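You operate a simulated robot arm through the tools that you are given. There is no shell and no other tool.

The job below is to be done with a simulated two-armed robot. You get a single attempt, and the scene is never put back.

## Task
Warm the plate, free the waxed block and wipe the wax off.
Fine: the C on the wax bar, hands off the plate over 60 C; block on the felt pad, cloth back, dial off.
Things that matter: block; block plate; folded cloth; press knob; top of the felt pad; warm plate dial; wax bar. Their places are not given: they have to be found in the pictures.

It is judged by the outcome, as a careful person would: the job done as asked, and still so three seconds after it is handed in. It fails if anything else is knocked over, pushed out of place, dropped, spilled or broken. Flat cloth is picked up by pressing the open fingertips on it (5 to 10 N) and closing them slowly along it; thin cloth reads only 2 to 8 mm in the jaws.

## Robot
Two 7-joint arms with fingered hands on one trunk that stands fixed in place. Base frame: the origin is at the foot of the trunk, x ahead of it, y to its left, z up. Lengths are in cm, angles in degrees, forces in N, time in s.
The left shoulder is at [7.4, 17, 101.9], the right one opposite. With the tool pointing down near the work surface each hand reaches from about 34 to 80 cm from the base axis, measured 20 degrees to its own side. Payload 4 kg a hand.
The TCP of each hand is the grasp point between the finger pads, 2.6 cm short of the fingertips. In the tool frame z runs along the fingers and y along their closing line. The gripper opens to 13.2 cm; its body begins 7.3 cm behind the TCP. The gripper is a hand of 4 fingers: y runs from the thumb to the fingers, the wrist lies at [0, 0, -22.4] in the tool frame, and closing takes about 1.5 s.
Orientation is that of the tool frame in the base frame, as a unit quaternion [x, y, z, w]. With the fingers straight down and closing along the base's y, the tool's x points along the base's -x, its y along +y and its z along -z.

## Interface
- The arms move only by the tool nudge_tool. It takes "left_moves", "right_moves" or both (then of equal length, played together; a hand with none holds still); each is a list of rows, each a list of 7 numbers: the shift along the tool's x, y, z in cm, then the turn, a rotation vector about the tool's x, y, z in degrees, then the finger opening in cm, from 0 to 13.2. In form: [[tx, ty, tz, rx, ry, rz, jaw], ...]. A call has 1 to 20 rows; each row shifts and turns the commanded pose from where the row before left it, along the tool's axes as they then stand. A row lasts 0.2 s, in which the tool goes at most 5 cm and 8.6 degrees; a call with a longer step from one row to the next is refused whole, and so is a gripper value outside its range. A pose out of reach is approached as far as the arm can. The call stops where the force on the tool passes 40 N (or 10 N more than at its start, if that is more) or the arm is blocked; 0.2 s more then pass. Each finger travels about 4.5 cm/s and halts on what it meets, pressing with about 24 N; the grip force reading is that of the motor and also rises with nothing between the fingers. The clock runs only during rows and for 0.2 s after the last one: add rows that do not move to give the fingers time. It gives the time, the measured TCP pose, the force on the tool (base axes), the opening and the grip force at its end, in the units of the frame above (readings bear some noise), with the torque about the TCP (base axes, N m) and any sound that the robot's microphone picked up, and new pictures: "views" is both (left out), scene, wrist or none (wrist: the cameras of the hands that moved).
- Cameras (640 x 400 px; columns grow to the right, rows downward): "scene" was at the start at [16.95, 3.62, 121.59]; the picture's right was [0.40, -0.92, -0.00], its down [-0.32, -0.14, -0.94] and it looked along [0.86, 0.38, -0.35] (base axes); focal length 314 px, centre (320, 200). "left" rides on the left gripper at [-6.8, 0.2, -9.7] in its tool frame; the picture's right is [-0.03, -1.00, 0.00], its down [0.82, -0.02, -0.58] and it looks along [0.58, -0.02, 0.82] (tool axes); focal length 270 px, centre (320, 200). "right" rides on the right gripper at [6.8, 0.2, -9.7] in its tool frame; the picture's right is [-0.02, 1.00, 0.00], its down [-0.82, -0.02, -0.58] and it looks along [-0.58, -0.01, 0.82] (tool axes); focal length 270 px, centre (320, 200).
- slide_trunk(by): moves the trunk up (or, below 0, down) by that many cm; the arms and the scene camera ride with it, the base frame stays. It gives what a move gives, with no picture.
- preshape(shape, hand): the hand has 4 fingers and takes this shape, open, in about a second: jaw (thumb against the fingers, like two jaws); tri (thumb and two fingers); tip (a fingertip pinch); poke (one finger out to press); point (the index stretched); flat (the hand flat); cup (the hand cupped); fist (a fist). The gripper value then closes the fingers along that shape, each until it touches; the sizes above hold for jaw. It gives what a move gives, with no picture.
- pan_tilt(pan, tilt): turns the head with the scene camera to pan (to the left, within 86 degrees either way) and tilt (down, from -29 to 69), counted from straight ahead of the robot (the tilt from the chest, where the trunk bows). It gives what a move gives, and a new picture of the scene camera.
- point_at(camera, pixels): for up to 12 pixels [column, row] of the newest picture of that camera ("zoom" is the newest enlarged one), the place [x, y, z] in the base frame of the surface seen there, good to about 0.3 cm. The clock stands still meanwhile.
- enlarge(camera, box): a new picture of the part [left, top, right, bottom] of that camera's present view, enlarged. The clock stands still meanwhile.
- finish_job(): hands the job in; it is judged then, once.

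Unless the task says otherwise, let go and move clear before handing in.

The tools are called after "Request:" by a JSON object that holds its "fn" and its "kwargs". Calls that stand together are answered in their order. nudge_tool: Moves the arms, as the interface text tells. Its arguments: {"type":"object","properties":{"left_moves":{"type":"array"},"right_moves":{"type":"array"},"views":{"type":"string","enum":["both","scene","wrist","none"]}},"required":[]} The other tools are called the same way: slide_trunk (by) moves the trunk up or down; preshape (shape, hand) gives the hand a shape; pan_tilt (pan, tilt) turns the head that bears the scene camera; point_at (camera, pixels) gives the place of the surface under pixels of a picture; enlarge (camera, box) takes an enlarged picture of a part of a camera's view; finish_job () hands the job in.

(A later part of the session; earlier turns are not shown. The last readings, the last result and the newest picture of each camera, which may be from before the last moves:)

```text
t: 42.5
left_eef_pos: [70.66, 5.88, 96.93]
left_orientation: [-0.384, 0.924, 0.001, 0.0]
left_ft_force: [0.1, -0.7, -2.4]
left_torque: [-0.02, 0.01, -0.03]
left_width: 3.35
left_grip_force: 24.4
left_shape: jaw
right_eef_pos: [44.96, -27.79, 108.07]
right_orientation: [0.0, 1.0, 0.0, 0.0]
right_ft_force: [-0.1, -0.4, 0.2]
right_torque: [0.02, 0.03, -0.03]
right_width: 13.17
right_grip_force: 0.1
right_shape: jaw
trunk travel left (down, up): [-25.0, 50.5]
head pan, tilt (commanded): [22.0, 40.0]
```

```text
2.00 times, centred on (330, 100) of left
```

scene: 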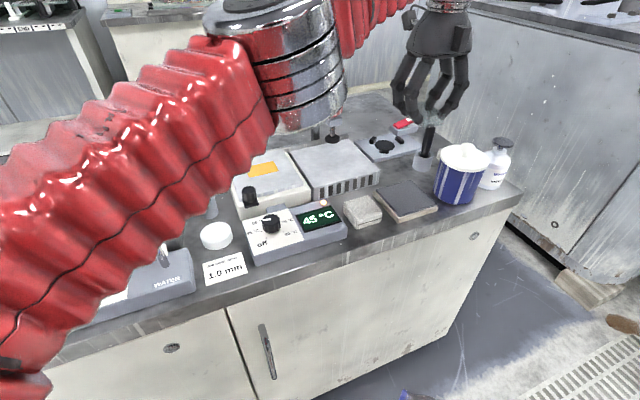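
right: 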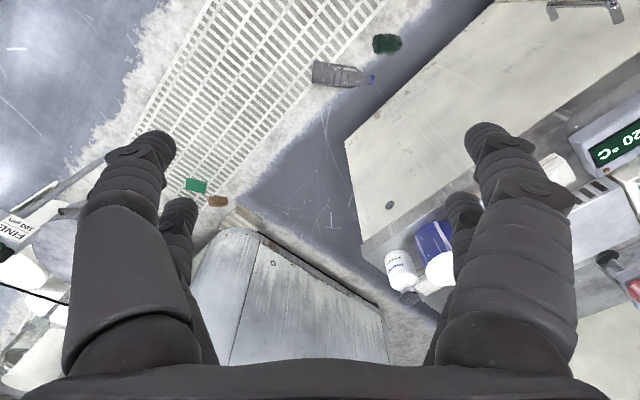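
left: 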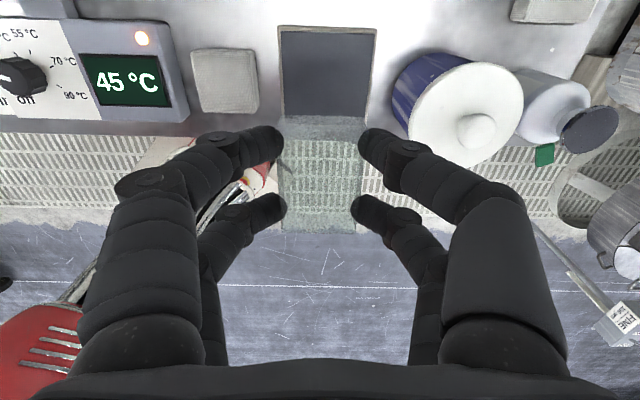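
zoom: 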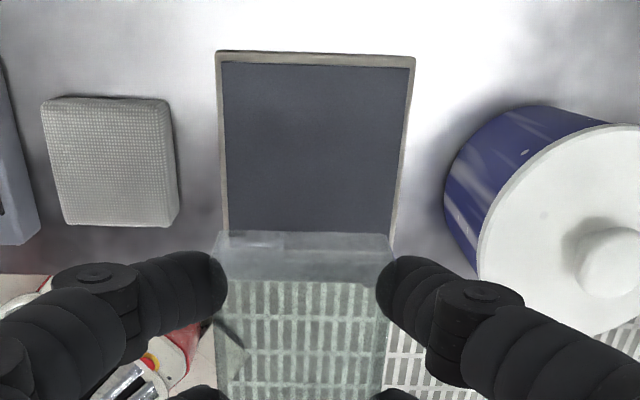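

Clearance to the pot lid edge is about 3 cm beyond the knuckles, and the pad centre is about (71.4, 5.6, 76.1). I'll lower until the block is just above the felt.

Request:
{"fn": "nudge_tool", "kwargs": {"left_moves": [[-0.1, -0.1, 2.5, 0, 0, 0, 2.8], [-0.1, -0.1, 3.0, 0, 0, 0, 2.8], [-0.1, -0.1, 3.0, 0, 0, 0, 2.8], [0, 0, 3.0, 0, 0, 0, 2.8], [0, 0, 2.5, 0, 0, 0, 2.8], [0, 0, 1.5, 0, 0, 0, 2.8], [0, 0, 0.8, 0, 0, 0, 2.8], [0, 0, 0, 0, 0, 0, 2.8]], "views": "both"}}

Request:
{"fn": "enlarge", "kwargs": {"camera": "scene", "box": [330, 100, 530, 225]}}

Request:
{"fn": "enlarge", "kwargs": {"camera": "left", "box": [180, 40, 480, 240]}}

```text
t: 44.3
left_eef_pos: [70.95, 5.75, 80.61]
left_orientation: [-0.383, 0.924, -0.001, 0.0]
left_ft_force: [0.3, -0.2, -2.0]
left_torque: [0.03, -0.01, 0.0]
left_width: 3.31
left_grip_force: 23.9
left_shape: jaw
right_eef_pos: [44.83, -27.84, 108.21]
right_orientation: [0.0, 1.0, 0.0, 0.0]
right_ft_force: [0.1, -0.3, 0.1]
right_torque: [-0.01, 0.01, -0.02]
right_width: 13.21
right_grip_force: 0.2
right_shape: jaw
trunk travel left (down, up): [-25.0, 50.5]
head pan, tilt (commanded): [22.0, 40.0]
```

scene: 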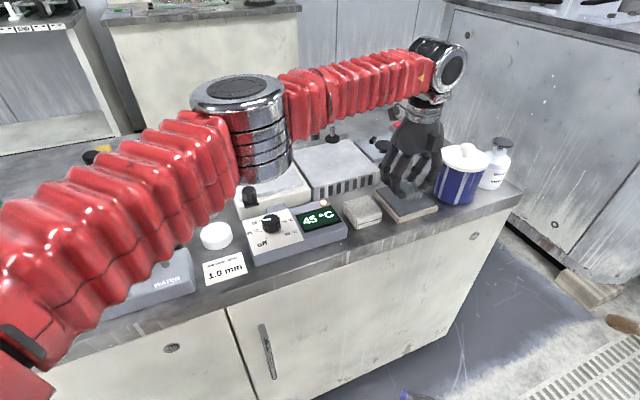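
left: 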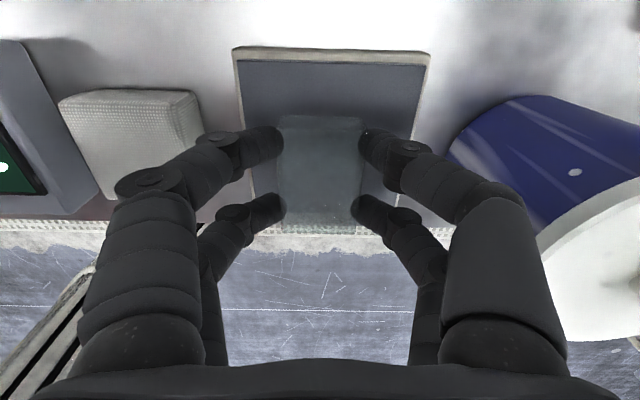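

```text
3.20 times, centred on (430, 162) of scene
```

zoom: 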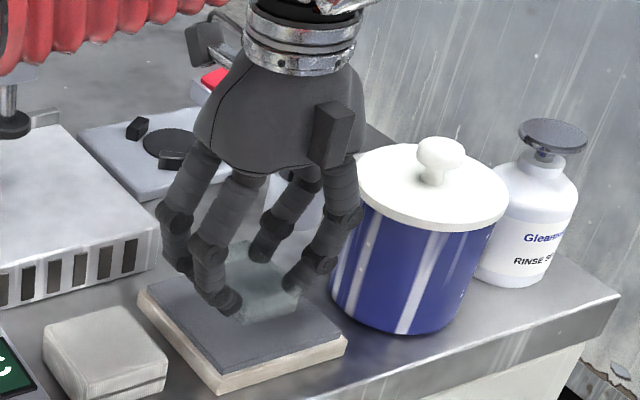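

```text
2.00 times, centred on (330, 140) of left
```

zoom: 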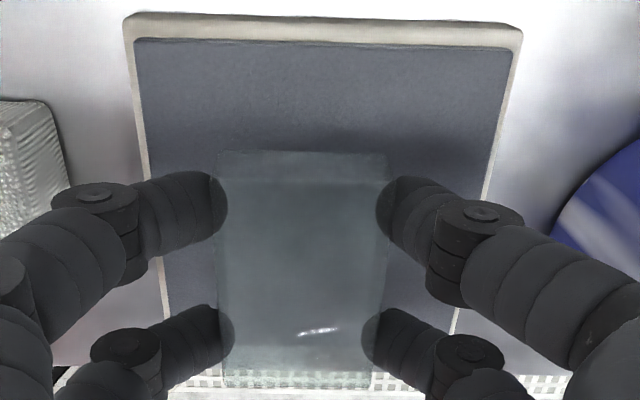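

The block is about 1.4 cm above the felt and slightly off-centre. Before continuing down I'll check where the elbow (scene (245,130)) is relative to the plate and press.

Request:
{"fn": "point_at", "kwargs": {"camera": "scene", "pixels": [[250, 150], [265, 170], [280, 160], [290, 140], [340, 110], [240, 90], [200, 120], [150, 180]]}}

```text
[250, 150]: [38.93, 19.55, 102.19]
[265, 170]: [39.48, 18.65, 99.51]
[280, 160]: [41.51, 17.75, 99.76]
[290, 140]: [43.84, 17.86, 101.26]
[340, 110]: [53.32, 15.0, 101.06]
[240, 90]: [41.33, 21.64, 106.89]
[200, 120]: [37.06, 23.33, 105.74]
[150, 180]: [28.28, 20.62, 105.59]
```

The elbow is at z≈99, far above everything. I'll centre the block slightly and lower it slowly onto the felt.

Request:
{"fn": "nudge_tool", "kwargs": {"left_moves": [[-0.4, -0.2, 0, 0, 0, 0, 2.8], [0, 0, 0.4, 0, 0, 0, 2.8], [0, 0, 0.4, 0, 0, 0, 2.8], [0, 0, 0.3, 0, 0, 0, 2.8], [0, 0, 0.2, 0, 0, 0, 2.8], [0, 0, 0, 0, 0, 0, 2.8]], "views": "both"}}

Request:
{"fn": "enlarge", "kwargs": {"camera": "scene", "box": [330, 100, 530, 225]}}

```text
t: 45.7
left_eef_pos: [71.62, 6.01, 79.52]
left_orientation: [-0.383, 0.924, 0.001, 0.0]
left_ft_force: [-0.1, 0.6, -1.4]
left_torque: [0.01, -0.01, 0.0]
left_width: 3.3
left_grip_force: 24.0
left_shape: jaw
right_eef_pos: [44.92, -27.83, 108.21]
right_orientation: [0.0, 1.0, 0.001, 0.0]
right_ft_force: [-0.3, -0.6, 0.3]
right_torque: [-0.01, 0.04, 0.0]
right_width: 13.17
right_grip_force: 0.1
right_shape: jaw
trunk travel left (down, up): [-25.0, 50.5]
head pan, tilt (commanded): [22.0, 40.0]
```

scene: 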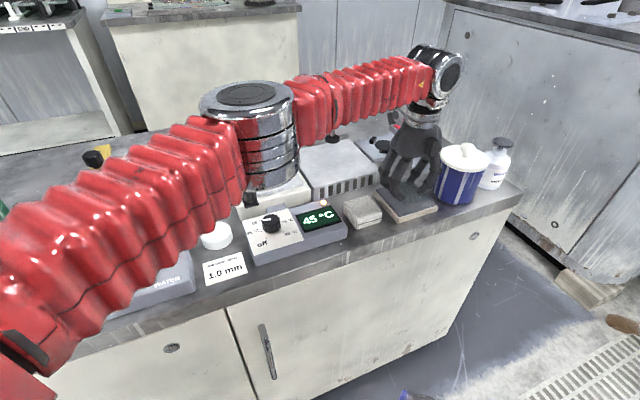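
left: 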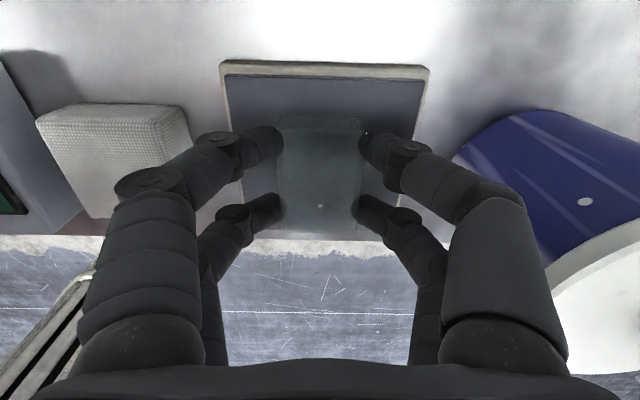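

```text
3.20 times, centred on (430, 162) of scene
```

zoom: 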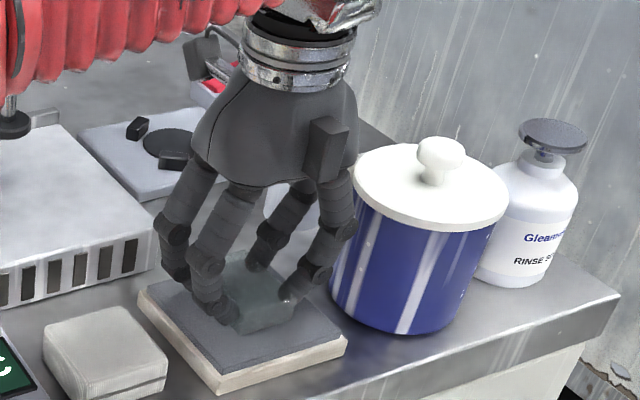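

No contact yet (force −1.4 N, the block's weight). I'll creep down in 1 mm steps.

Request:
{"fn": "nudge_tool", "kwargs": {"left_moves": [[0, 0, 0.1, 0, 0, 0, 2.8], [0, 0, 0.1, 0, 0, 0, 2.8], [0, 0, 0.1, 0, 0, 0, 2.8], [0, 0, 0.05, 0, 0, 0, 2.8], [0, 0, 0, 0, 0, 0, 2.8]], "views": "none"}}

```text
t: 46.9
left_eef_pos: [71.62, 6.03, 79.15]
left_orientation: [-0.382, 0.924, -0.001, 0.001]
left_ft_force: [-0.1, -1.0, 0.4]
left_torque: [-0.02, -0.1, -0.04]
left_width: 3.31
left_grip_force: 23.8
left_shape: jaw
right_eef_pos: [44.87, -27.87, 108.04]
right_orientation: [0.0, 1.0, -0.001, 0.0]
right_ft_force: [0.6, 0.0, -0.8]
right_torque: [-0.01, 0.0, 0.01]
right_width: 13.21
right_grip_force: 0.0
right_shape: jaw
trunk travel left (down, up): [-25.0, 50.5]
head pan, tilt (commanded): [22.0, 40.0]
```

The force has moved from −2 N to about +0.4 N, so the block is just touching. One more small step to confirm.

Request:
{"fn": "nudge_tool", "kwargs": {"left_moves": [[0, 0, 0.05, 0, 0, 0, 2.8], [0, 0, 0.05, 0, 0, 0, 2.8], [0, 0, 0, 0, 0, 0, 2.8]], "views": "wrist"}}

```text
t: 47.7
left_eef_pos: [71.61, 5.93, 79.04]
left_orientation: [-0.383, 0.924, 0.0, 0.0]
left_ft_force: [2.3, 3.2, 10.3]
left_torque: [-0.02, -0.07, -0.01]
left_width: 3.34
left_grip_force: 24.5
left_shape: jaw
right_eef_pos: [44.77, -27.75, 108.24]
right_orientation: [0.0, 1.0, 0.0, 0.0]
right_ft_force: [-0.8, 0.2, -0.2]
right_torque: [0.01, 0.01, -0.01]
right_width: 13.19
right_grip_force: 0.0
right_shape: jaw
trunk travel left (down, up): [-25.0, 50.5]
head pan, tilt (commanded): [22.0, 40.0]
```

left: 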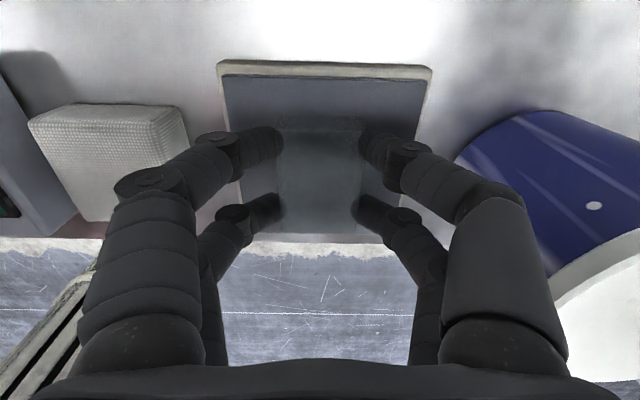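

It's seated with 10 N. I'll ease up slightly, open to 5.5 cm and lift straight up.

Request:
{"fn": "nudge_tool", "kwargs": {"left_moves": [[0, 0, -0.07, 0, 0, 0, 3.0], [0, 0, 0, 0, 0, 0, 3.6], [0, 0, 0, 0, 0, 0, 4.2], [0, 0, 0, 0, 0, 0, 4.8], [0, 0, 0, 0, 0, 0, 5.4], [0, 0, 0, 0, 0, 0, 5.4], [0, 0, -1.0, 0, 0, 0, 5.4], [0, 0, -2.0, 0, 0, 0, 5.4], [0, 0, -3.0, 0, 0, 0, 5.4], [0, 0, -3.0, 0, 0, 0, 5.4], [0, 0, -3.0, 0, 0, 0, 5.4], [0, 0, 0, 0, 0, 0, 5.4]], "views": "both"}}

Request:
{"fn": "enlarge", "kwargs": {"camera": "scene", "box": [330, 100, 530, 225]}}

Request:
{"fn": "enlarge", "kwargs": {"camera": "left", "box": [140, 0, 460, 200]}}

```text
t: 50.3
left_eef_pos: [71.54, 5.76, 91.12]
left_orientation: [-0.383, 0.924, 0.0, -0.001]
left_ft_force: [-0.1, -1.0, -0.3]
left_torque: [-0.02, 0.02, 0.01]
left_width: 5.35
left_grip_force: 0.0
left_shape: jaw
right_eef_pos: [45.01, -27.73, 108.04]
right_orientation: [0.0, 1.0, 0.0, -0.001]
right_ft_force: [0.3, -0.1, 0.4]
right_torque: [-0.03, 0.0, -0.02]
right_width: 13.2
right_grip_force: 0.1
right_shape: jaw
trunk travel left (down, up): [-25.0, 50.5]
head pan, tilt (commanded): [22.0, 40.0]
```

scene: 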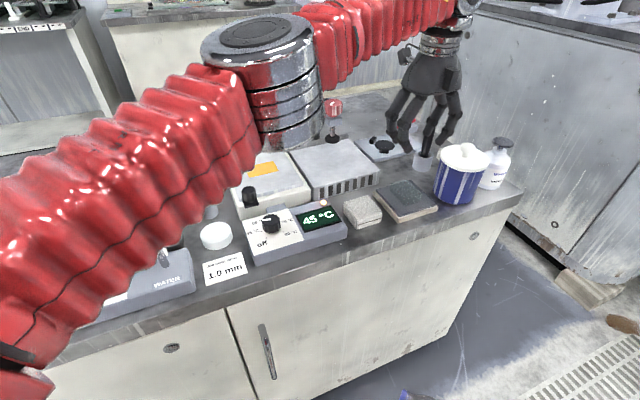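
left: 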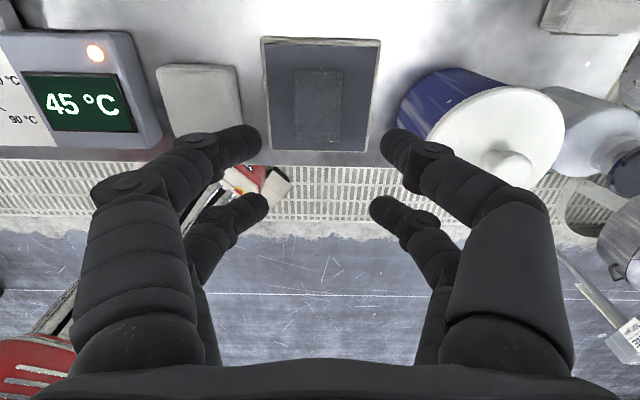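

```text
3.20 times, centred on (430, 162) of scene
```

zoom: 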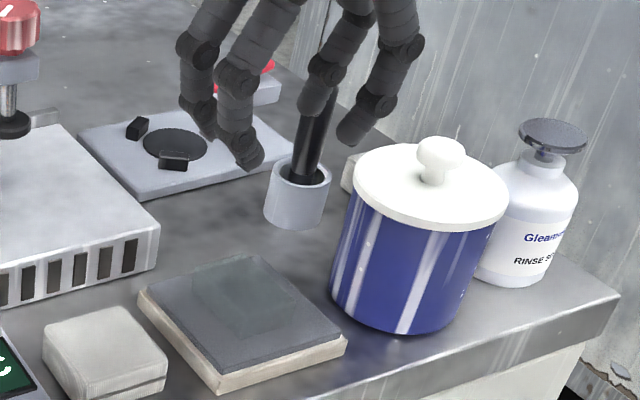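

```text
2.00 times, centred on (300, 100) of left
```

zoom: 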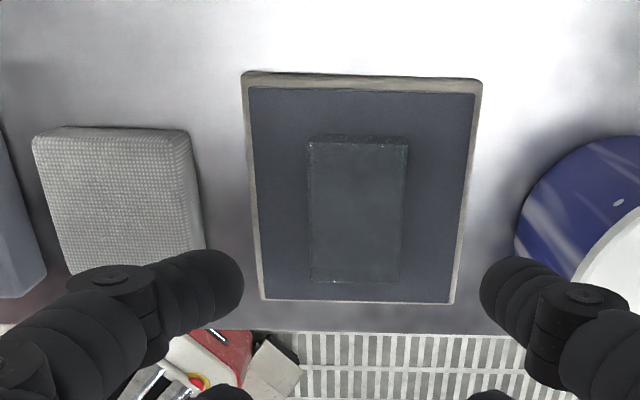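

The block now sits centred on the felt (zoom (355,210)). Next is the cloth; I'll measure its corners and the surrounding gaps.

Request:
{"fn": "point_at", "kwargs": {"camera": "zoom", "pixels": [[38, 140], [185, 134], [200, 250], [68, 270], [120, 200], [120, 132], [190, 190], [250, 200], [45, 290], [20, 220], [220, 180], [355, 210]]}}

Request:
{"fn": "enlarge", "kwargs": {"camera": "scene", "box": [330, 180, 400, 240]}}

Request:
{"fn": "point_at", "kwargs": {"camera": "zoom", "pixels": [[130, 150], [290, 100], [470, 230], [250, 330], [300, 200], [260, 370], [480, 290], [250, 430], [300, 330], [380, 290], [90, 260], [540, 170]]}}

```text
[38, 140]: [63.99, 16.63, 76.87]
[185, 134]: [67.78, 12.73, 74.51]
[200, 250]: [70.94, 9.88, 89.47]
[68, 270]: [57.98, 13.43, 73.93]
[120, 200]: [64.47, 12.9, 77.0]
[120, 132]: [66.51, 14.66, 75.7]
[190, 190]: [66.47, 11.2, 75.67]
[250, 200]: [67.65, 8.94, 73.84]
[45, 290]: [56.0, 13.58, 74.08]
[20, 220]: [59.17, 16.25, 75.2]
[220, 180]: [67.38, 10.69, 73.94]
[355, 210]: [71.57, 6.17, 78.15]
```

```text
6.67 times, centred on (365, 210) of scene
```

zoom: 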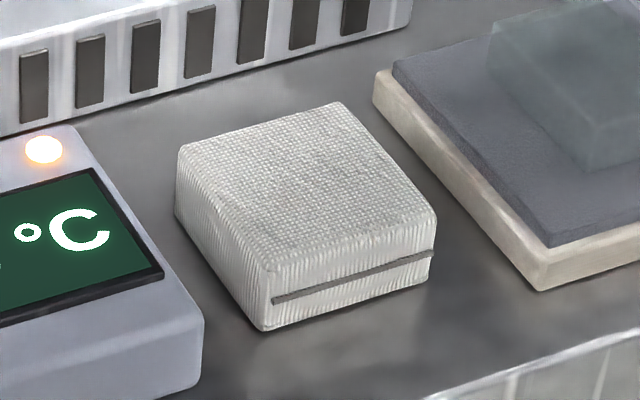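

```text
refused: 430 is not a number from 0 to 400
```

The cloth shows as a neat folded pad. I'll measure its corners from this zoom.

Request:
{"fn": "point_at", "kwargs": {"camera": "zoom", "pixels": [[187, 150], [336, 110], [428, 220], [268, 262], [300, 190], [266, 324], [428, 280], [182, 212], [200, 330], [470, 210], [450, 250], [340, 370]]}}

```text
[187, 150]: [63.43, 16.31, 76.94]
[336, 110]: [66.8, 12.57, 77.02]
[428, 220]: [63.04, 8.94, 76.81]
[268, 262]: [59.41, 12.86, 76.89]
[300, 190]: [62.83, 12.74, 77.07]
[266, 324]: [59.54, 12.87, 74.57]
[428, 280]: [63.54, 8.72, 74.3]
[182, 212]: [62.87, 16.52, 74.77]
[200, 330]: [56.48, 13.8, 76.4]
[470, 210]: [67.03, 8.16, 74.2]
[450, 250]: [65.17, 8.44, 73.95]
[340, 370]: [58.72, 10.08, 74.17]
```

The cloth is 5.2 cm square, 3 cm thick, and centred at (63.2, 12.7). I'll note that as its home, move over it, turn back to a yaw of +45° and open to 8 cm to grip front-to-back.

Request:
{"fn": "nudge_tool", "kwargs": {"left_moves": [[0.26, 2.7, -0.5, 0, 0, 0, 5.4], [0.26, 2.7, -0.5, 0, 0, 0, 6], [0.26, 2.7, -0.5, 0, 0, 0, 7], [0.26, 2.7, -0.5, 0, 0, 0, 8], [0, 0, 0, 0, 0, 8.2, 8], [0, 0, 0, 0, 0, 8.2, 8], [0, 0, 0, 0, 0, 8.2, 8], [0, 0, 0, 0, 0, 8.2, 8], [0, 0, 0, 0, 0, 8.2, 8], [0, 0, 0, 0, 0, 8.2, 8], [0, 0, 0, 0, 0, 8.2, 8], [0, 0, 0, 0, 0, 8.2, 8], [0, 0, 0, 0, 0, 8.2, 8], [0, 0, 0, 0, 0, 8.2, 8], [0, 0, 0, 0, 0, 8.0, 8], [0, 0, 0, 0, 0, 0, 8]], "views": "both"}}

Request:
{"fn": "enlarge", "kwargs": {"camera": "left", "box": [180, 20, 460, 200]}}

```text
t: 53.7
left_eef_pos: [63.22, 12.98, 92.91]
left_orientation: [0.383, 0.924, -0.001, -0.001]
left_ft_force: [0.5, 0.1, 0.7]
left_torque: [0.03, 0.02, 0.01]
left_width: 7.94
left_grip_force: 0.0
left_shape: jaw
right_eef_pos: [44.95, -27.84, 108.01]
right_orientation: [-0.001, 1.0, 0.001, 0.0]
right_ft_force: [0.7, -0.2, 0.6]
right_torque: [0.01, 0.02, 0.0]
right_width: 13.18
right_grip_force: 0.0
right_shape: jaw
trunk travel left (down, up): [-25.0, 50.5]
head pan, tilt (commanded): [22.0, 40.0]
```

scene: 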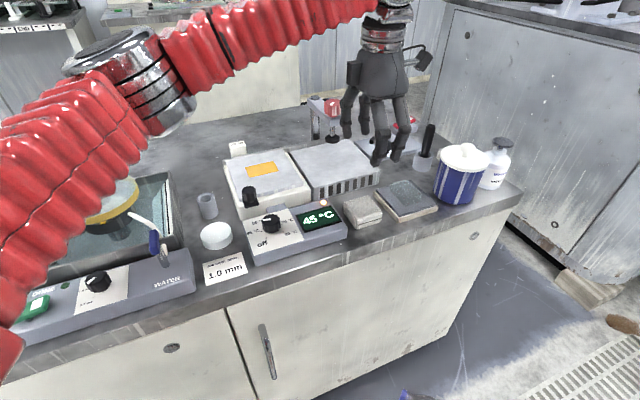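
left: 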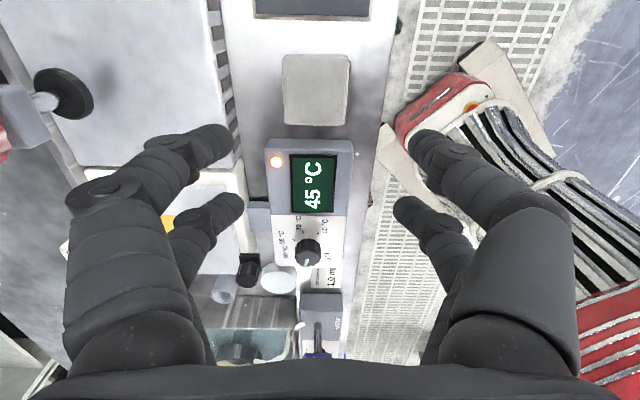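

```text
2.22 times, centred on (320, 110) of left
```

zoom: 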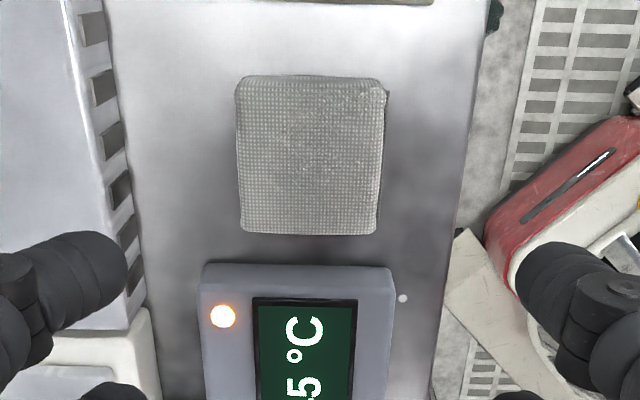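

The cloth is slightly off the TCP axis. I'll get its corners from this view to cross-check the centre.

Request:
{"fn": "point_at", "kwargs": {"camera": "zoom", "pixels": [[245, 95], [375, 95], [372, 228], [246, 228], [310, 160], [310, 100], [310, 228], [245, 160], [375, 160]]}}

```text
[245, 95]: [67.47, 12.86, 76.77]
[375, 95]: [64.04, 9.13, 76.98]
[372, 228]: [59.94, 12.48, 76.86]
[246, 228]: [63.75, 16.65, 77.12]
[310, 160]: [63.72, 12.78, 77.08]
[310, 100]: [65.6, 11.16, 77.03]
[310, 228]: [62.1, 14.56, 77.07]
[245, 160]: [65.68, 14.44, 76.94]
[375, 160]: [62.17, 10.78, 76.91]
```

The left view puts the cloth centre at about (63.7, 12.75). I'll trim the offset and lower to just above it.

Request:
{"fn": "nudge_tool", "kwargs": {"left_moves": [[-0.25, 0.1, 2.5, 0, 0, 0, 8], [-0.2, 0.1, 3.0, 0, 0, 0, 8], [0, 0, 3.0, 0, 0, 0, 8], [0, 0, 2.5, 0, 0, 0, 8], [0, 0, 1.0, 0, 0, 0, 8], [0, 0, 0, 0, 0, 0, 8]], "views": "both"}}

Request:
{"fn": "enlarge", "kwargs": {"camera": "scene", "box": [320, 140, 440, 240]}}

```text
t: 55.1
left_eef_pos: [63.66, 12.77, 80.83]
left_orientation: [0.383, 0.924, 0.0, 0.0]
left_ft_force: [-0.4, 0.3, -0.6]
left_torque: [0.02, 0.03, -0.02]
left_width: 7.95
left_grip_force: 0.1
left_shape: jaw
right_eef_pos: [44.82, -27.73, 108.06]
right_orientation: [0.0, 1.0, 0.0, 0.001]
right_ft_force: [0.0, -0.6, 0.3]
right_torque: [0.0, 0.01, 0.0]
right_width: 13.18
right_grip_force: 0.1
right_shape: jaw
trunk travel left (down, up): [-25.0, 50.5]
head pan, tilt (commanded): [22.0, 40.0]
```

scene: 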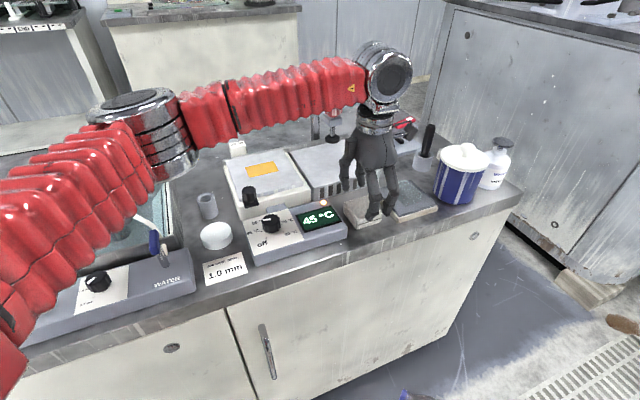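
left: 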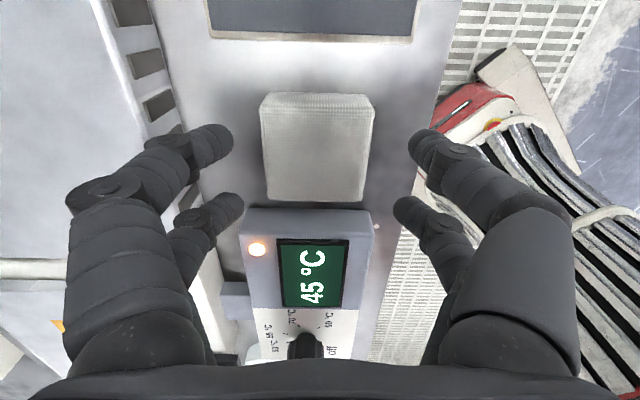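

```text
4.00 times, centred on (380, 190) of scene
```

zoom: 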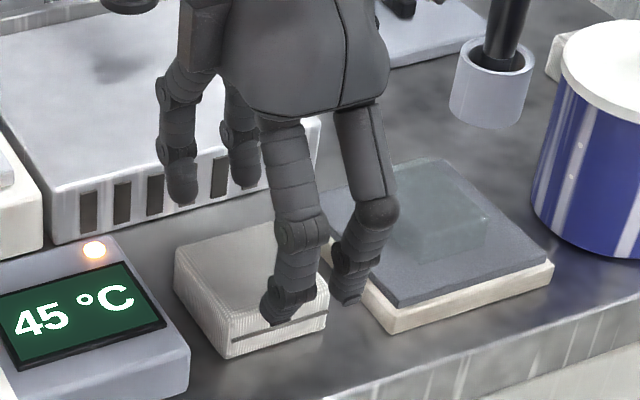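

The cloth is centred between the finger pairs (262–374 px), with clearance to the pad. I'll lower the tips to about 1 cm above the bench and close slowly.

Request:
{"fn": "nudge_tool", "kwargs": {"left_moves": [[0, 0.1, 1.2, 0, 0, 0, 8], [0, 0, 1.2, 0, 0, 0, 8], [0, 0, 0.7, 0, 0, 0, 8], [0, 0, 0, 0, 0, 0, 7.4], [0, 0, 0, 0, 0, 0, 6.8], [0, 0, 0, 0, 0, 0, 6.2], [0, 0, 0, 0, 0, 0, 5.8], [0, 0, 0, 0, 0, 0, 5.4], [0, 0, 0, 0, 0, 0, 5.0], [0, 0, 0, 0, 0, 0, 4.6], [0, 0, 0, 0, 0, 0, 4.2], [0, 0, 0, 0, 0, 0, 4.2]], "views": "both"}}

Request:
{"fn": "enlarge", "kwargs": {"camera": "scene", "box": [320, 140, 440, 240]}}

```text
t: 57.7
left_eef_pos: [63.68, 12.83, 77.83]
left_orientation: [0.383, 0.924, 0.0, 0.0]
left_ft_force: [0.0, 0.5, 0.0]
left_torque: [0.01, -0.02, -0.01]
left_width: 5.51
left_grip_force: 24.4
left_shape: jaw
right_eef_pos: [44.89, -27.85, 108.14]
right_orientation: [0.0, 1.0, 0.0, 0.0]
right_ft_force: [0.0, -0.5, 0.1]
right_torque: [-0.02, 0.01, -0.05]
right_width: 13.24
right_grip_force: 0.0
right_shape: jaw
trunk travel left (down, up): [-25.0, 50.5]
head pan, tilt (commanded): [22.0, 40.0]
```

scene: 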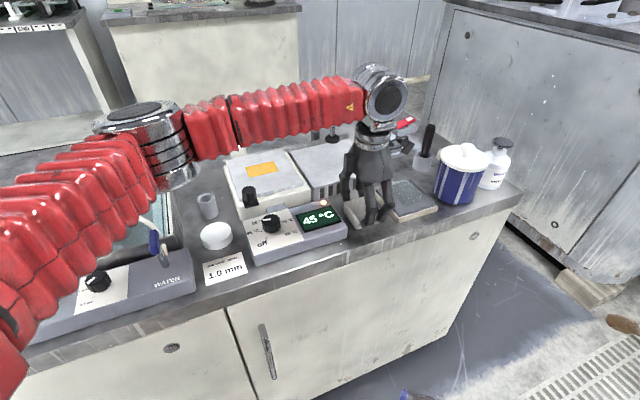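
left: 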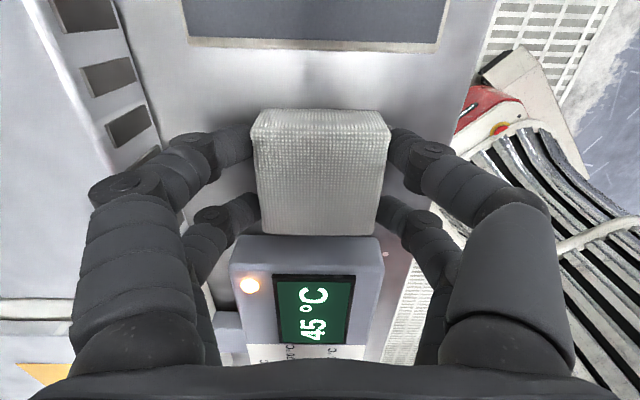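

```text
4.00 times, centred on (380, 190) of scene
```

zoom: 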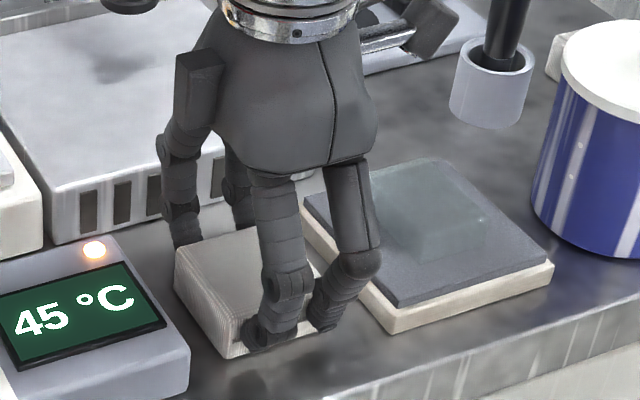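

The cloth is held at 5.5 cm with 24 N; the home grip pose is (63.68, 12.83, 77.83). I'll lift it and carry it by the safe route to above the wax.

Request:
{"fn": "nudge_tool", "kwargs": {"left_moves": [[0, 0, -0.5, 0, 0, 0, 4.2], [0, 0, -1.5, 0, 0, 0, 4.2], [0, 0, -3.0, 0, 0, 0, 4.2], [0, 0, -3.5, 0, 0, 0, 4.2], [0, 0, -3.5, 0, 0, 0, 4.2], [0, 0, -3.5, 0, 0, 0, 4.2], [0, 0, -2.5, 0, 0, 0, 4.2], [2.63, 0.62, 0, 0, 0, 0, 4.2], [2.63, 0.62, 0, 0, 0, 0, 4.2], [2.63, 0.62, 0, 0, 0, 0, 4.2], [2.63, 0.62, 0, 0, 0, 0, 4.2], [1.07, 3.04, 0, 0, 0, 0, 4.2], [1.07, 3.04, 0, 0, 0, 0, 4.2], [1.07, 3.04, 0, 0, 0, 0, 4.2], [1.07, 3.04, 0, 0, 0, 0, 4.2], [1.07, 3.04, 0, 0, 0, 0, 4.2], [0, 0, 0, 0, 0, 0, 4.2]], "views": "both"}}

Request:
{"fn": "enlarge", "kwargs": {"camera": "left", "box": [180, 0, 460, 240]}}

Request:
{"fn": "enlarge", "kwargs": {"camera": "scene", "box": [200, 40, 440, 240]}}

```text
t: 61.3
left_eef_pos: [65.05, 36.46, 96.0]
left_orientation: [0.382, 0.924, 0.0, 0.0]
left_ft_force: [-0.5, -0.2, 0.0]
left_torque: [-0.01, -0.04, 0.01]
left_width: 5.49
left_grip_force: 24.5
left_shape: jaw
right_eef_pos: [44.83, -27.67, 108.16]
right_orientation: [0.0, 1.0, 0.0, 0.0]
right_ft_force: [0.5, -0.5, -0.5]
right_torque: [-0.01, 0.01, 0.05]
right_width: 13.2
right_grip_force: 0.0
right_shape: jaw
trunk travel left (down, up): [-25.0, 50.5]
head pan, tilt (commanded): [22.0, 40.0]
```

scene: 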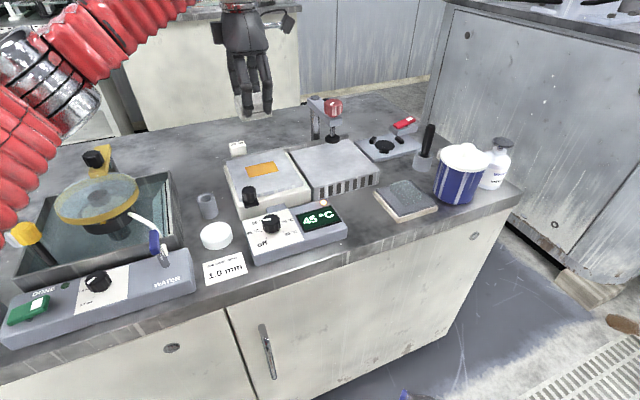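
left: 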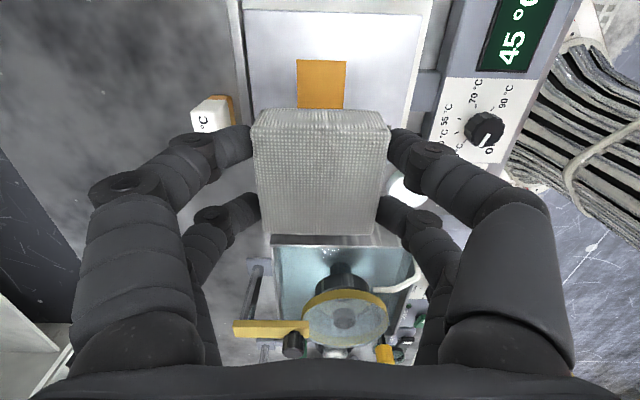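

```text
1.67 times, centred on (320, 120) of left
```

zoom: 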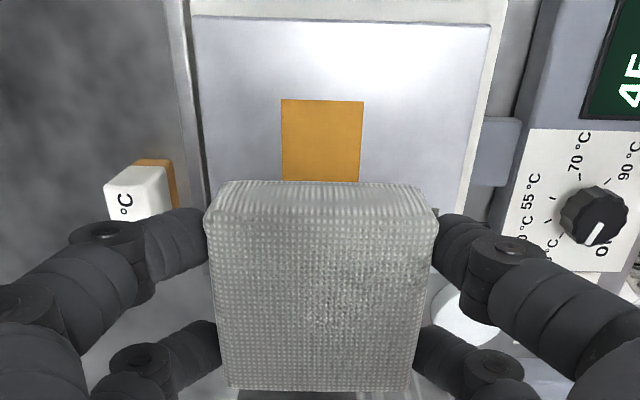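

```text
2.00 times, centred on (320, 140) of scene
```

zoom: 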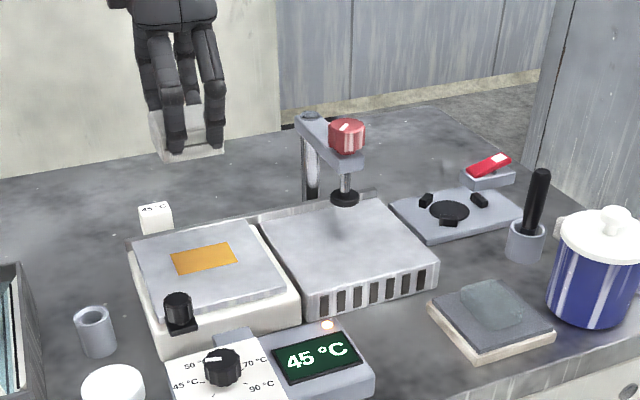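

The wax (amber, zoom (322,140)) lies directly ahead of the cloth. I'll get its corners from here, then lower the cloth to just above the plate.

Request:
{"fn": "point_at", "kwargs": {"camera": "left", "pixels": [[299, 62], [344, 62], [322, 80], [300, 104], [342, 104], [250, 15], [425, 20], [220, 105]]}}

Request:
{"fn": "nudge_tool", "kwargs": {"left_moves": [[0, 0, 2.5, 0, 0, 0, 4.2], [-0.5, 0, 2.5, 0, 0, 0, 4.2], [-0.5, 0, 2.5, 0, 0, 0, 4.2], [-0.5, 0, 2.2, 0, 0, 0, 4.2], [-0.5, 0, 1.8, 0, 0, 0, 4.2], [0, 0, 0.6, 0, 0, 0, 4.2], [0, 0, 0, 0, 0, 0, 4.2]], "views": "both"}}

Request:
{"fn": "enlarge", "kwargs": {"camera": "scene", "box": [200, 80, 360, 220]}}

```text
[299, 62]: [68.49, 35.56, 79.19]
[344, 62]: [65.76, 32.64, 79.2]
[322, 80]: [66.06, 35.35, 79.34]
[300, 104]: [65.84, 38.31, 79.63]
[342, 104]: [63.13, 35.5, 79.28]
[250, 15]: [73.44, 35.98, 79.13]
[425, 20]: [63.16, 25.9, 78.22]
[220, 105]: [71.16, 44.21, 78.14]
```

```text
t: 62.9
left_eef_pos: [66.42, 35.05, 83.87]
left_orientation: [0.382, 0.924, 0.0, 0.0]
left_ft_force: [0.0, 0.6, 0.1]
left_torque: [0.01, 0.03, -0.02]
left_width: 5.5
left_grip_force: 23.8
left_shape: jaw
right_eef_pos: [44.85, -27.72, 107.94]
right_orientation: [0.0, 1.0, 0.0, 0.0]
right_ft_force: [0.2, 0.1, 0.0]
right_torque: [-0.01, -0.03, -0.02]
right_width: 13.19
right_grip_force: 0.1
right_shape: jaw
trunk travel left (down, up): [-25.0, 50.5]
head pan, tilt (commanded): [22.0, 40.0]
```

scene: 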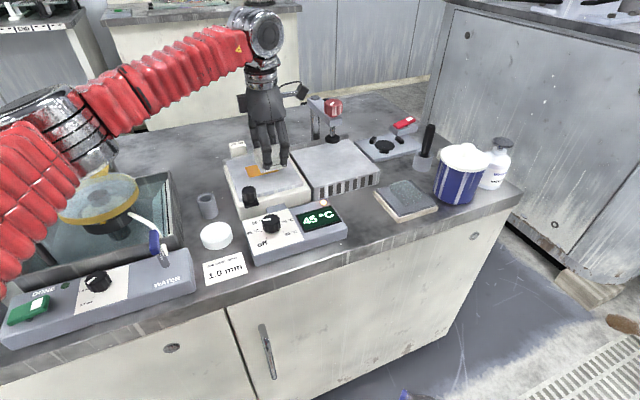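
left: 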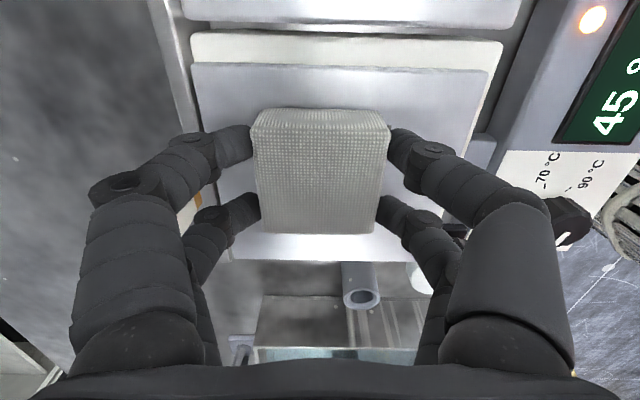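

```text
2.86 times, centred on (280, 150) of scene
```

zoom: 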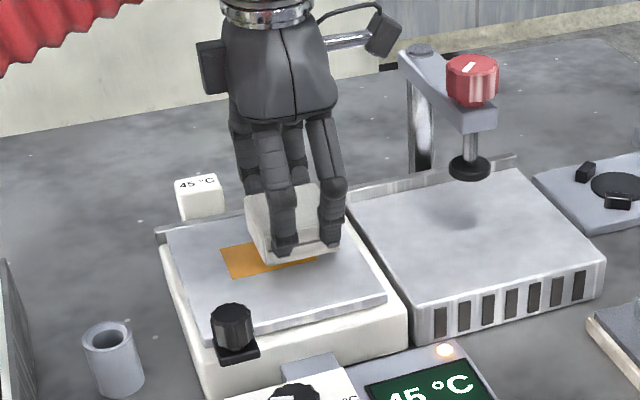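

The cloth is about 0.6 cm above the plate at the wax's far end. I'll creep down to light contact.

Request:
{"fn": "nudge_tool", "kwargs": {"left_moves": [[0, 0, 0.2, 0, 0, 0, 4.2], [0, 0, 0.2, 0, 0, 0, 4.2], [0, 0, 0.1, 0, 0, 0, 4.2], [0, 0, 0, 0, 0, 0, 4.2]], "views": "none"}}

```text
t: 63.9
left_eef_pos: [66.56, 35.01, 83.37]
left_orientation: [0.383, 0.924, 0.0, 0.0]
left_ft_force: [-0.3, -0.2, -1.0]
left_torque: [-0.02, 0.0, 0.0]
left_width: 5.49
left_grip_force: 23.4
left_shape: jaw
right_eef_pos: [44.88, -27.71, 108.09]
right_orientation: [0.0, 1.0, 0.0, 0.0]
right_ft_force: [0.0, 0.8, -0.2]
right_torque: [0.02, 0.01, 0.01]
right_width: 13.19
right_grip_force: 0.1
right_shape: jaw
trunk travel left (down, up): [-25.0, 50.5]
head pan, tilt (commanded): [22.0, 40.0]
```

Still no contact at 83.37. Continuing in smaller steps.

Request:
{"fn": "nudge_tool", "kwargs": {"left_moves": [[0, 0, 0.1, 0, 0, 0, 4.2], [0, 0, 0.05, 0, 0, 0, 4.2], [0, 0, 0.05, 0, 0, 0, 4.2], [0, 0, 0, 0, 0, 0, 4.2]], "views": "none"}}

```text
t: 64.9
left_eef_pos: [66.33, 35.1, 83.22]
left_orientation: [0.383, 0.924, -0.002, 0.0]
left_ft_force: [-0.1, 0.1, 0.0]
left_torque: [0.02, 0.0, 0.0]
left_width: 5.5
left_grip_force: 23.6
left_shape: jaw
right_eef_pos: [44.86, -27.68, 108.16]
right_orientation: [-0.001, 1.0, 0.0, -0.001]
right_ft_force: [-0.1, -0.4, 0.4]
right_torque: [0.03, 0.01, 0.0]
right_width: 13.17
right_grip_force: 0.1
right_shape: jaw
trunk travel left (down, up): [-25.0, 50.5]
head pan, tilt (commanded): [22.0, 40.0]
```

Request:
{"fn": "nudge_tool", "kwargs": {"left_moves": [[0, 0, 0.06, 0, 0, 0, 4.2], [0, 0, 0.06, 0, 0, 0, 4.2], [0, 0, 0, 0, 0, 0, 4.2]], "views": "none"}}

```text
t: 65.7
left_eef_pos: [66.42, 35.13, 83.01]
left_orientation: [0.383, 0.924, 0.0, 0.001]
left_ft_force: [0.4, 0.1, 1.9]
left_torque: [-0.04, 0.02, 0.01]
left_width: 5.5
left_grip_force: 23.7
left_shape: jaw
right_eef_pos: [44.86, -27.75, 108.08]
right_orientation: [0.001, 1.0, -0.001, 0.0]
right_ft_force: [-0.5, 0.2, -0.3]
right_torque: [0.02, 0.0, -0.01]
right_width: 13.21
right_grip_force: 0.2
right_shape: jaw
trunk travel left (down, up): [-25.0, 50.5]
head pan, tilt (commanded): [22.0, 40.0]
```

First contact at z≈83.0 (about 2 N). I'll press a touch more, aiming for 5–6 N.

Request:
{"fn": "nudge_tool", "kwargs": {"left_moves": [[0, 0, 0.05, 0, 0, 0, 4.2], [0, 0, 0, 0, 0, 0, 4.2]], "views": "none"}}

```text
t: 66.3
left_eef_pos: [66.34, 35.03, 83.05]
left_orientation: [0.382, 0.924, 0.0, 0.0]
left_ft_force: [0.7, 0.4, 5.3]
left_torque: [-0.02, 0.0, 0.01]
left_width: 5.47
left_grip_force: 23.6
left_shape: jaw
right_eef_pos: [44.85, -27.85, 108.1]
right_orientation: [-0.001, 1.0, 0.0, 0.0]
right_ft_force: [0.0, -0.1, -0.2]
right_torque: [0.01, 0.0, 0.01]
right_width: 13.19
right_grip_force: 0.0
right_shape: jaw
trunk travel left (down, up): [-25.0, 50.5]
head pan, tilt (commanded): [22.0, 40.0]
```

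The cloth presses with 5.3 N. I'll make a first slow stroke of 4.5 cm along the wax and look.

Request:
{"fn": "nudge_tool", "kwargs": {"left_moves": [[0.3, 0, 0, 0, 0, 0, 4.2], [0.5, 0, 0, 0, 0, 0, 4.2], [0.5, 0, 0, 0, 0, 0, 4.2], [0.5, 0, 0, 0, 0, 0, 4.2], [0.5, 0, 0, 0, 0, 0, 4.2], [0.5, 0, 0, 0, 0, 0, 4.2], [0.5, 0, 0, 0, 0, 0, 4.2], [0.5, 0, 0, 0, 0, 0, 4.2], [0.5, 0, 0, 0, 0, 0, 4.2], [0, 0, 0, 0, 0, 0, 4.2]], "views": "both"}}

Request:
{"fn": "enlarge", "kwargs": {"camera": "scene", "box": [200, 80, 360, 220]}}

Request:
{"fn": "enlarge", "kwargs": {"camera": "left", "box": [180, 20, 460, 240]}}

```text
t: 68.5
left_eef_pos: [63.33, 38.15, 82.87]
left_orientation: [0.382, 0.924, 0.001, -0.001]
left_ft_force: [1.5, -1.5, 4.4]
left_torque: [-0.1, -0.03, 0.01]
left_width: 5.49
left_grip_force: 23.8
left_shape: jaw
right_eef_pos: [44.91, -27.73, 108.17]
right_orientation: [0.0, 1.0, 0.001, 0.0]
right_ft_force: [0.4, -0.3, 0.2]
right_torque: [-0.01, -0.01, -0.01]
right_width: 13.18
right_grip_force: 0.0
right_shape: jaw
trunk travel left (down, up): [-25.0, 50.5]
head pan, tilt (commanded): [22.0, 40.0]
```

scene: 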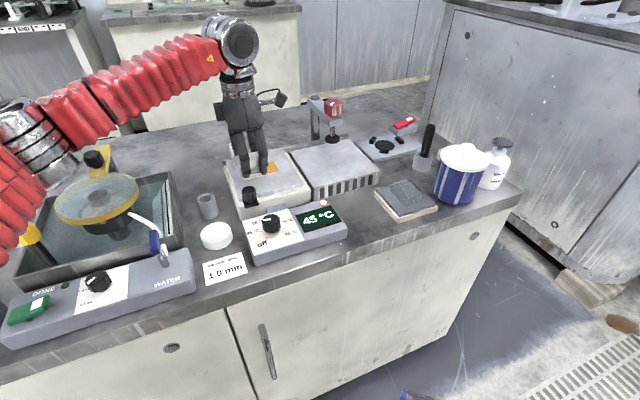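
left: 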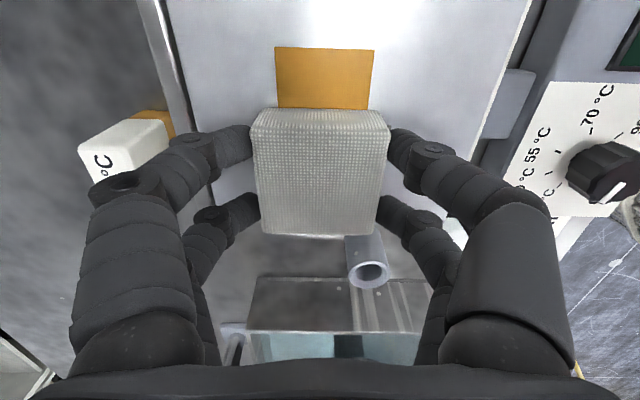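

```text
2.86 times, centred on (280, 150) of scene
```

zoom: 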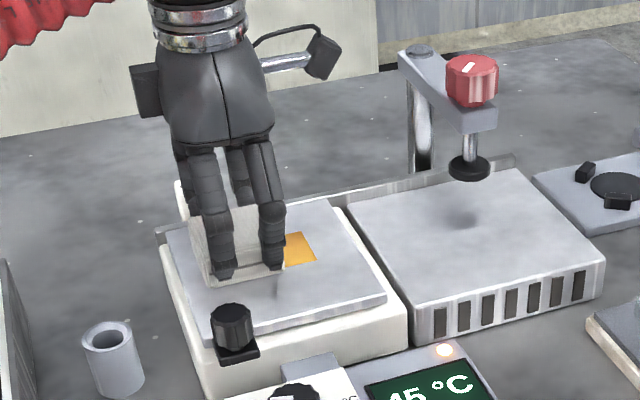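

```text
1.82 times, centred on (320, 130) of left
```

zoom: 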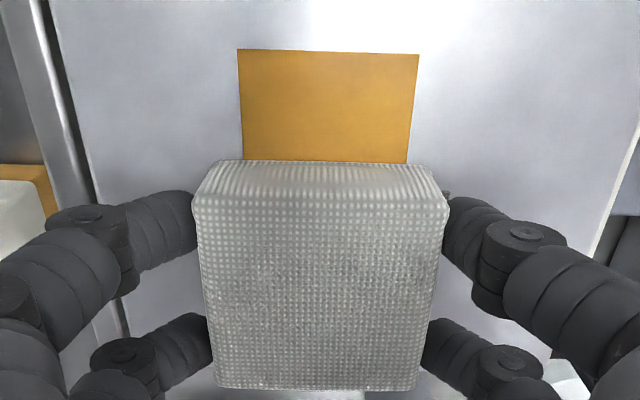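

The wax behind the cloth looks unchanged after one stroke, with about 2 N of drag. I'll press slightly harder and do a back-and-forth pass.

Request:
{"fn": "nudge_tool", "kwargs": {"left_moves": [[0, 0, 0.04, 0, 0, 0, 4.2], [-0.5, 0, 0, 0, 0, 0, 4.2], [-0.5, 0, 0, 0, 0, 0, 4.2], [-0.5, 0, 0, 0, 0, 0, 4.2], [-0.5, 0, 0, 0, 0, 0, 4.2], [-0.5, 0, 0, 0, 0, 0, 4.2], [-0.5, 0, 0, 0, 0, 0, 4.2], [-0.5, 0, 0, 0, 0, 0, 4.2], [-0.5, 0, 0, 0, 0, 0, 4.2], [-0.5, 0, 0, 0, 0, 0, 4.2], [0.5, 0, 0, 0, 0, 0, 4.2], [0.5, 0, 0, 0, 0, 0, 4.2], [0.5, 0, 0, 0, 0, 0, 4.2], [0.5, 0, 0, 0, 0, 0, 4.2], [0.5, 0, 0, 0, 0, 0, 4.2], [0.5, 0, 0, 0, 0, 0, 4.2], [0.5, 0, 0, 0, 0, 0, 4.2], [0.5, 0, 0, 0, 0, 0, 4.2], [0.5, 0, 0, 0, 0, 0, 4.2], [0, 0, 0, 0, 0, 0, 4.2]], "views": "both"}}

Request:
{"fn": "enlarge", "kwargs": {"camera": "left", "box": [180, 20, 460, 240]}}

Request:
{"fn": "enlarge", "kwargs": {"camera": "scene", "box": [200, 80, 360, 220]}}

```text
t: 72.7
left_eef_pos: [63.29, 38.03, 83.05]
left_orientation: [0.382, 0.924, 0.0, 0.001]
left_ft_force: [0.5, -0.4, 5.5]
left_torque: [0.02, -0.1, -0.01]
left_width: 5.51
left_grip_force: 23.9
left_shape: jaw
right_eef_pos: [44.9, -27.8, 108.09]
right_orientation: [0.0, 1.0, -0.001, -0.001]
right_ft_force: [0.8, 0.3, 0.9]
right_torque: [0.0, 0.0, -0.02]
right_width: 13.19
right_grip_force: 0.1
right_shape: jaw
trunk travel left (down, up): [-25.0, 50.5]
head pan, tilt (commanded): [22.0, 40.0]
```

scene: 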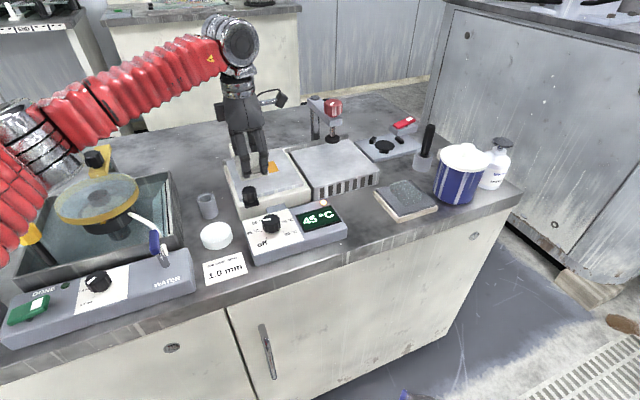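
left: 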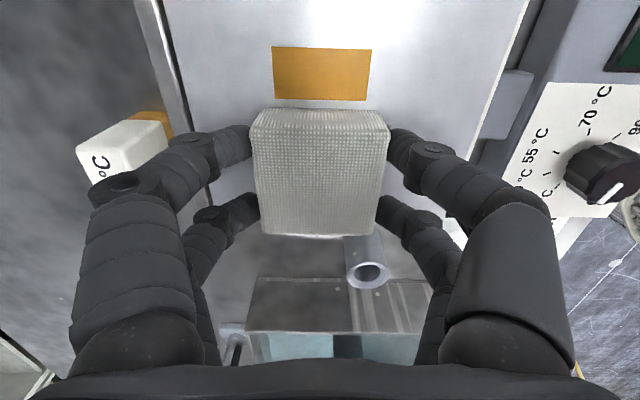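

```text
1.82 times, centred on (320, 130) of left
```

zoom: 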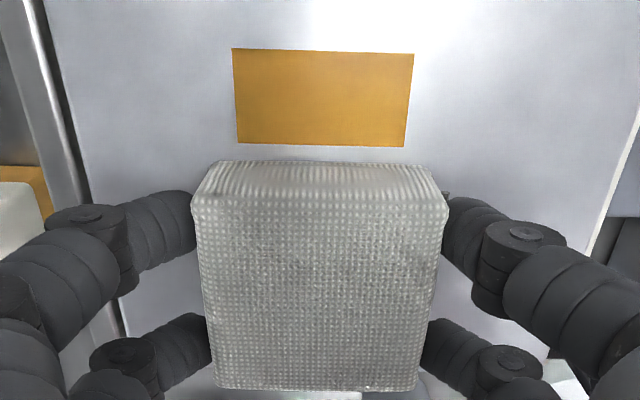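

```text
2.86 times, centred on (280, 150) of scene
```

zoom: 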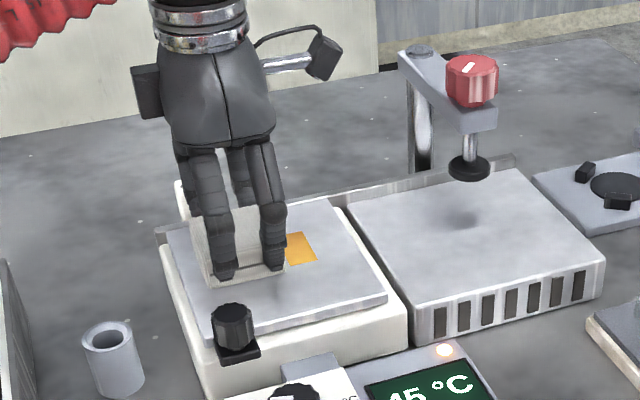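

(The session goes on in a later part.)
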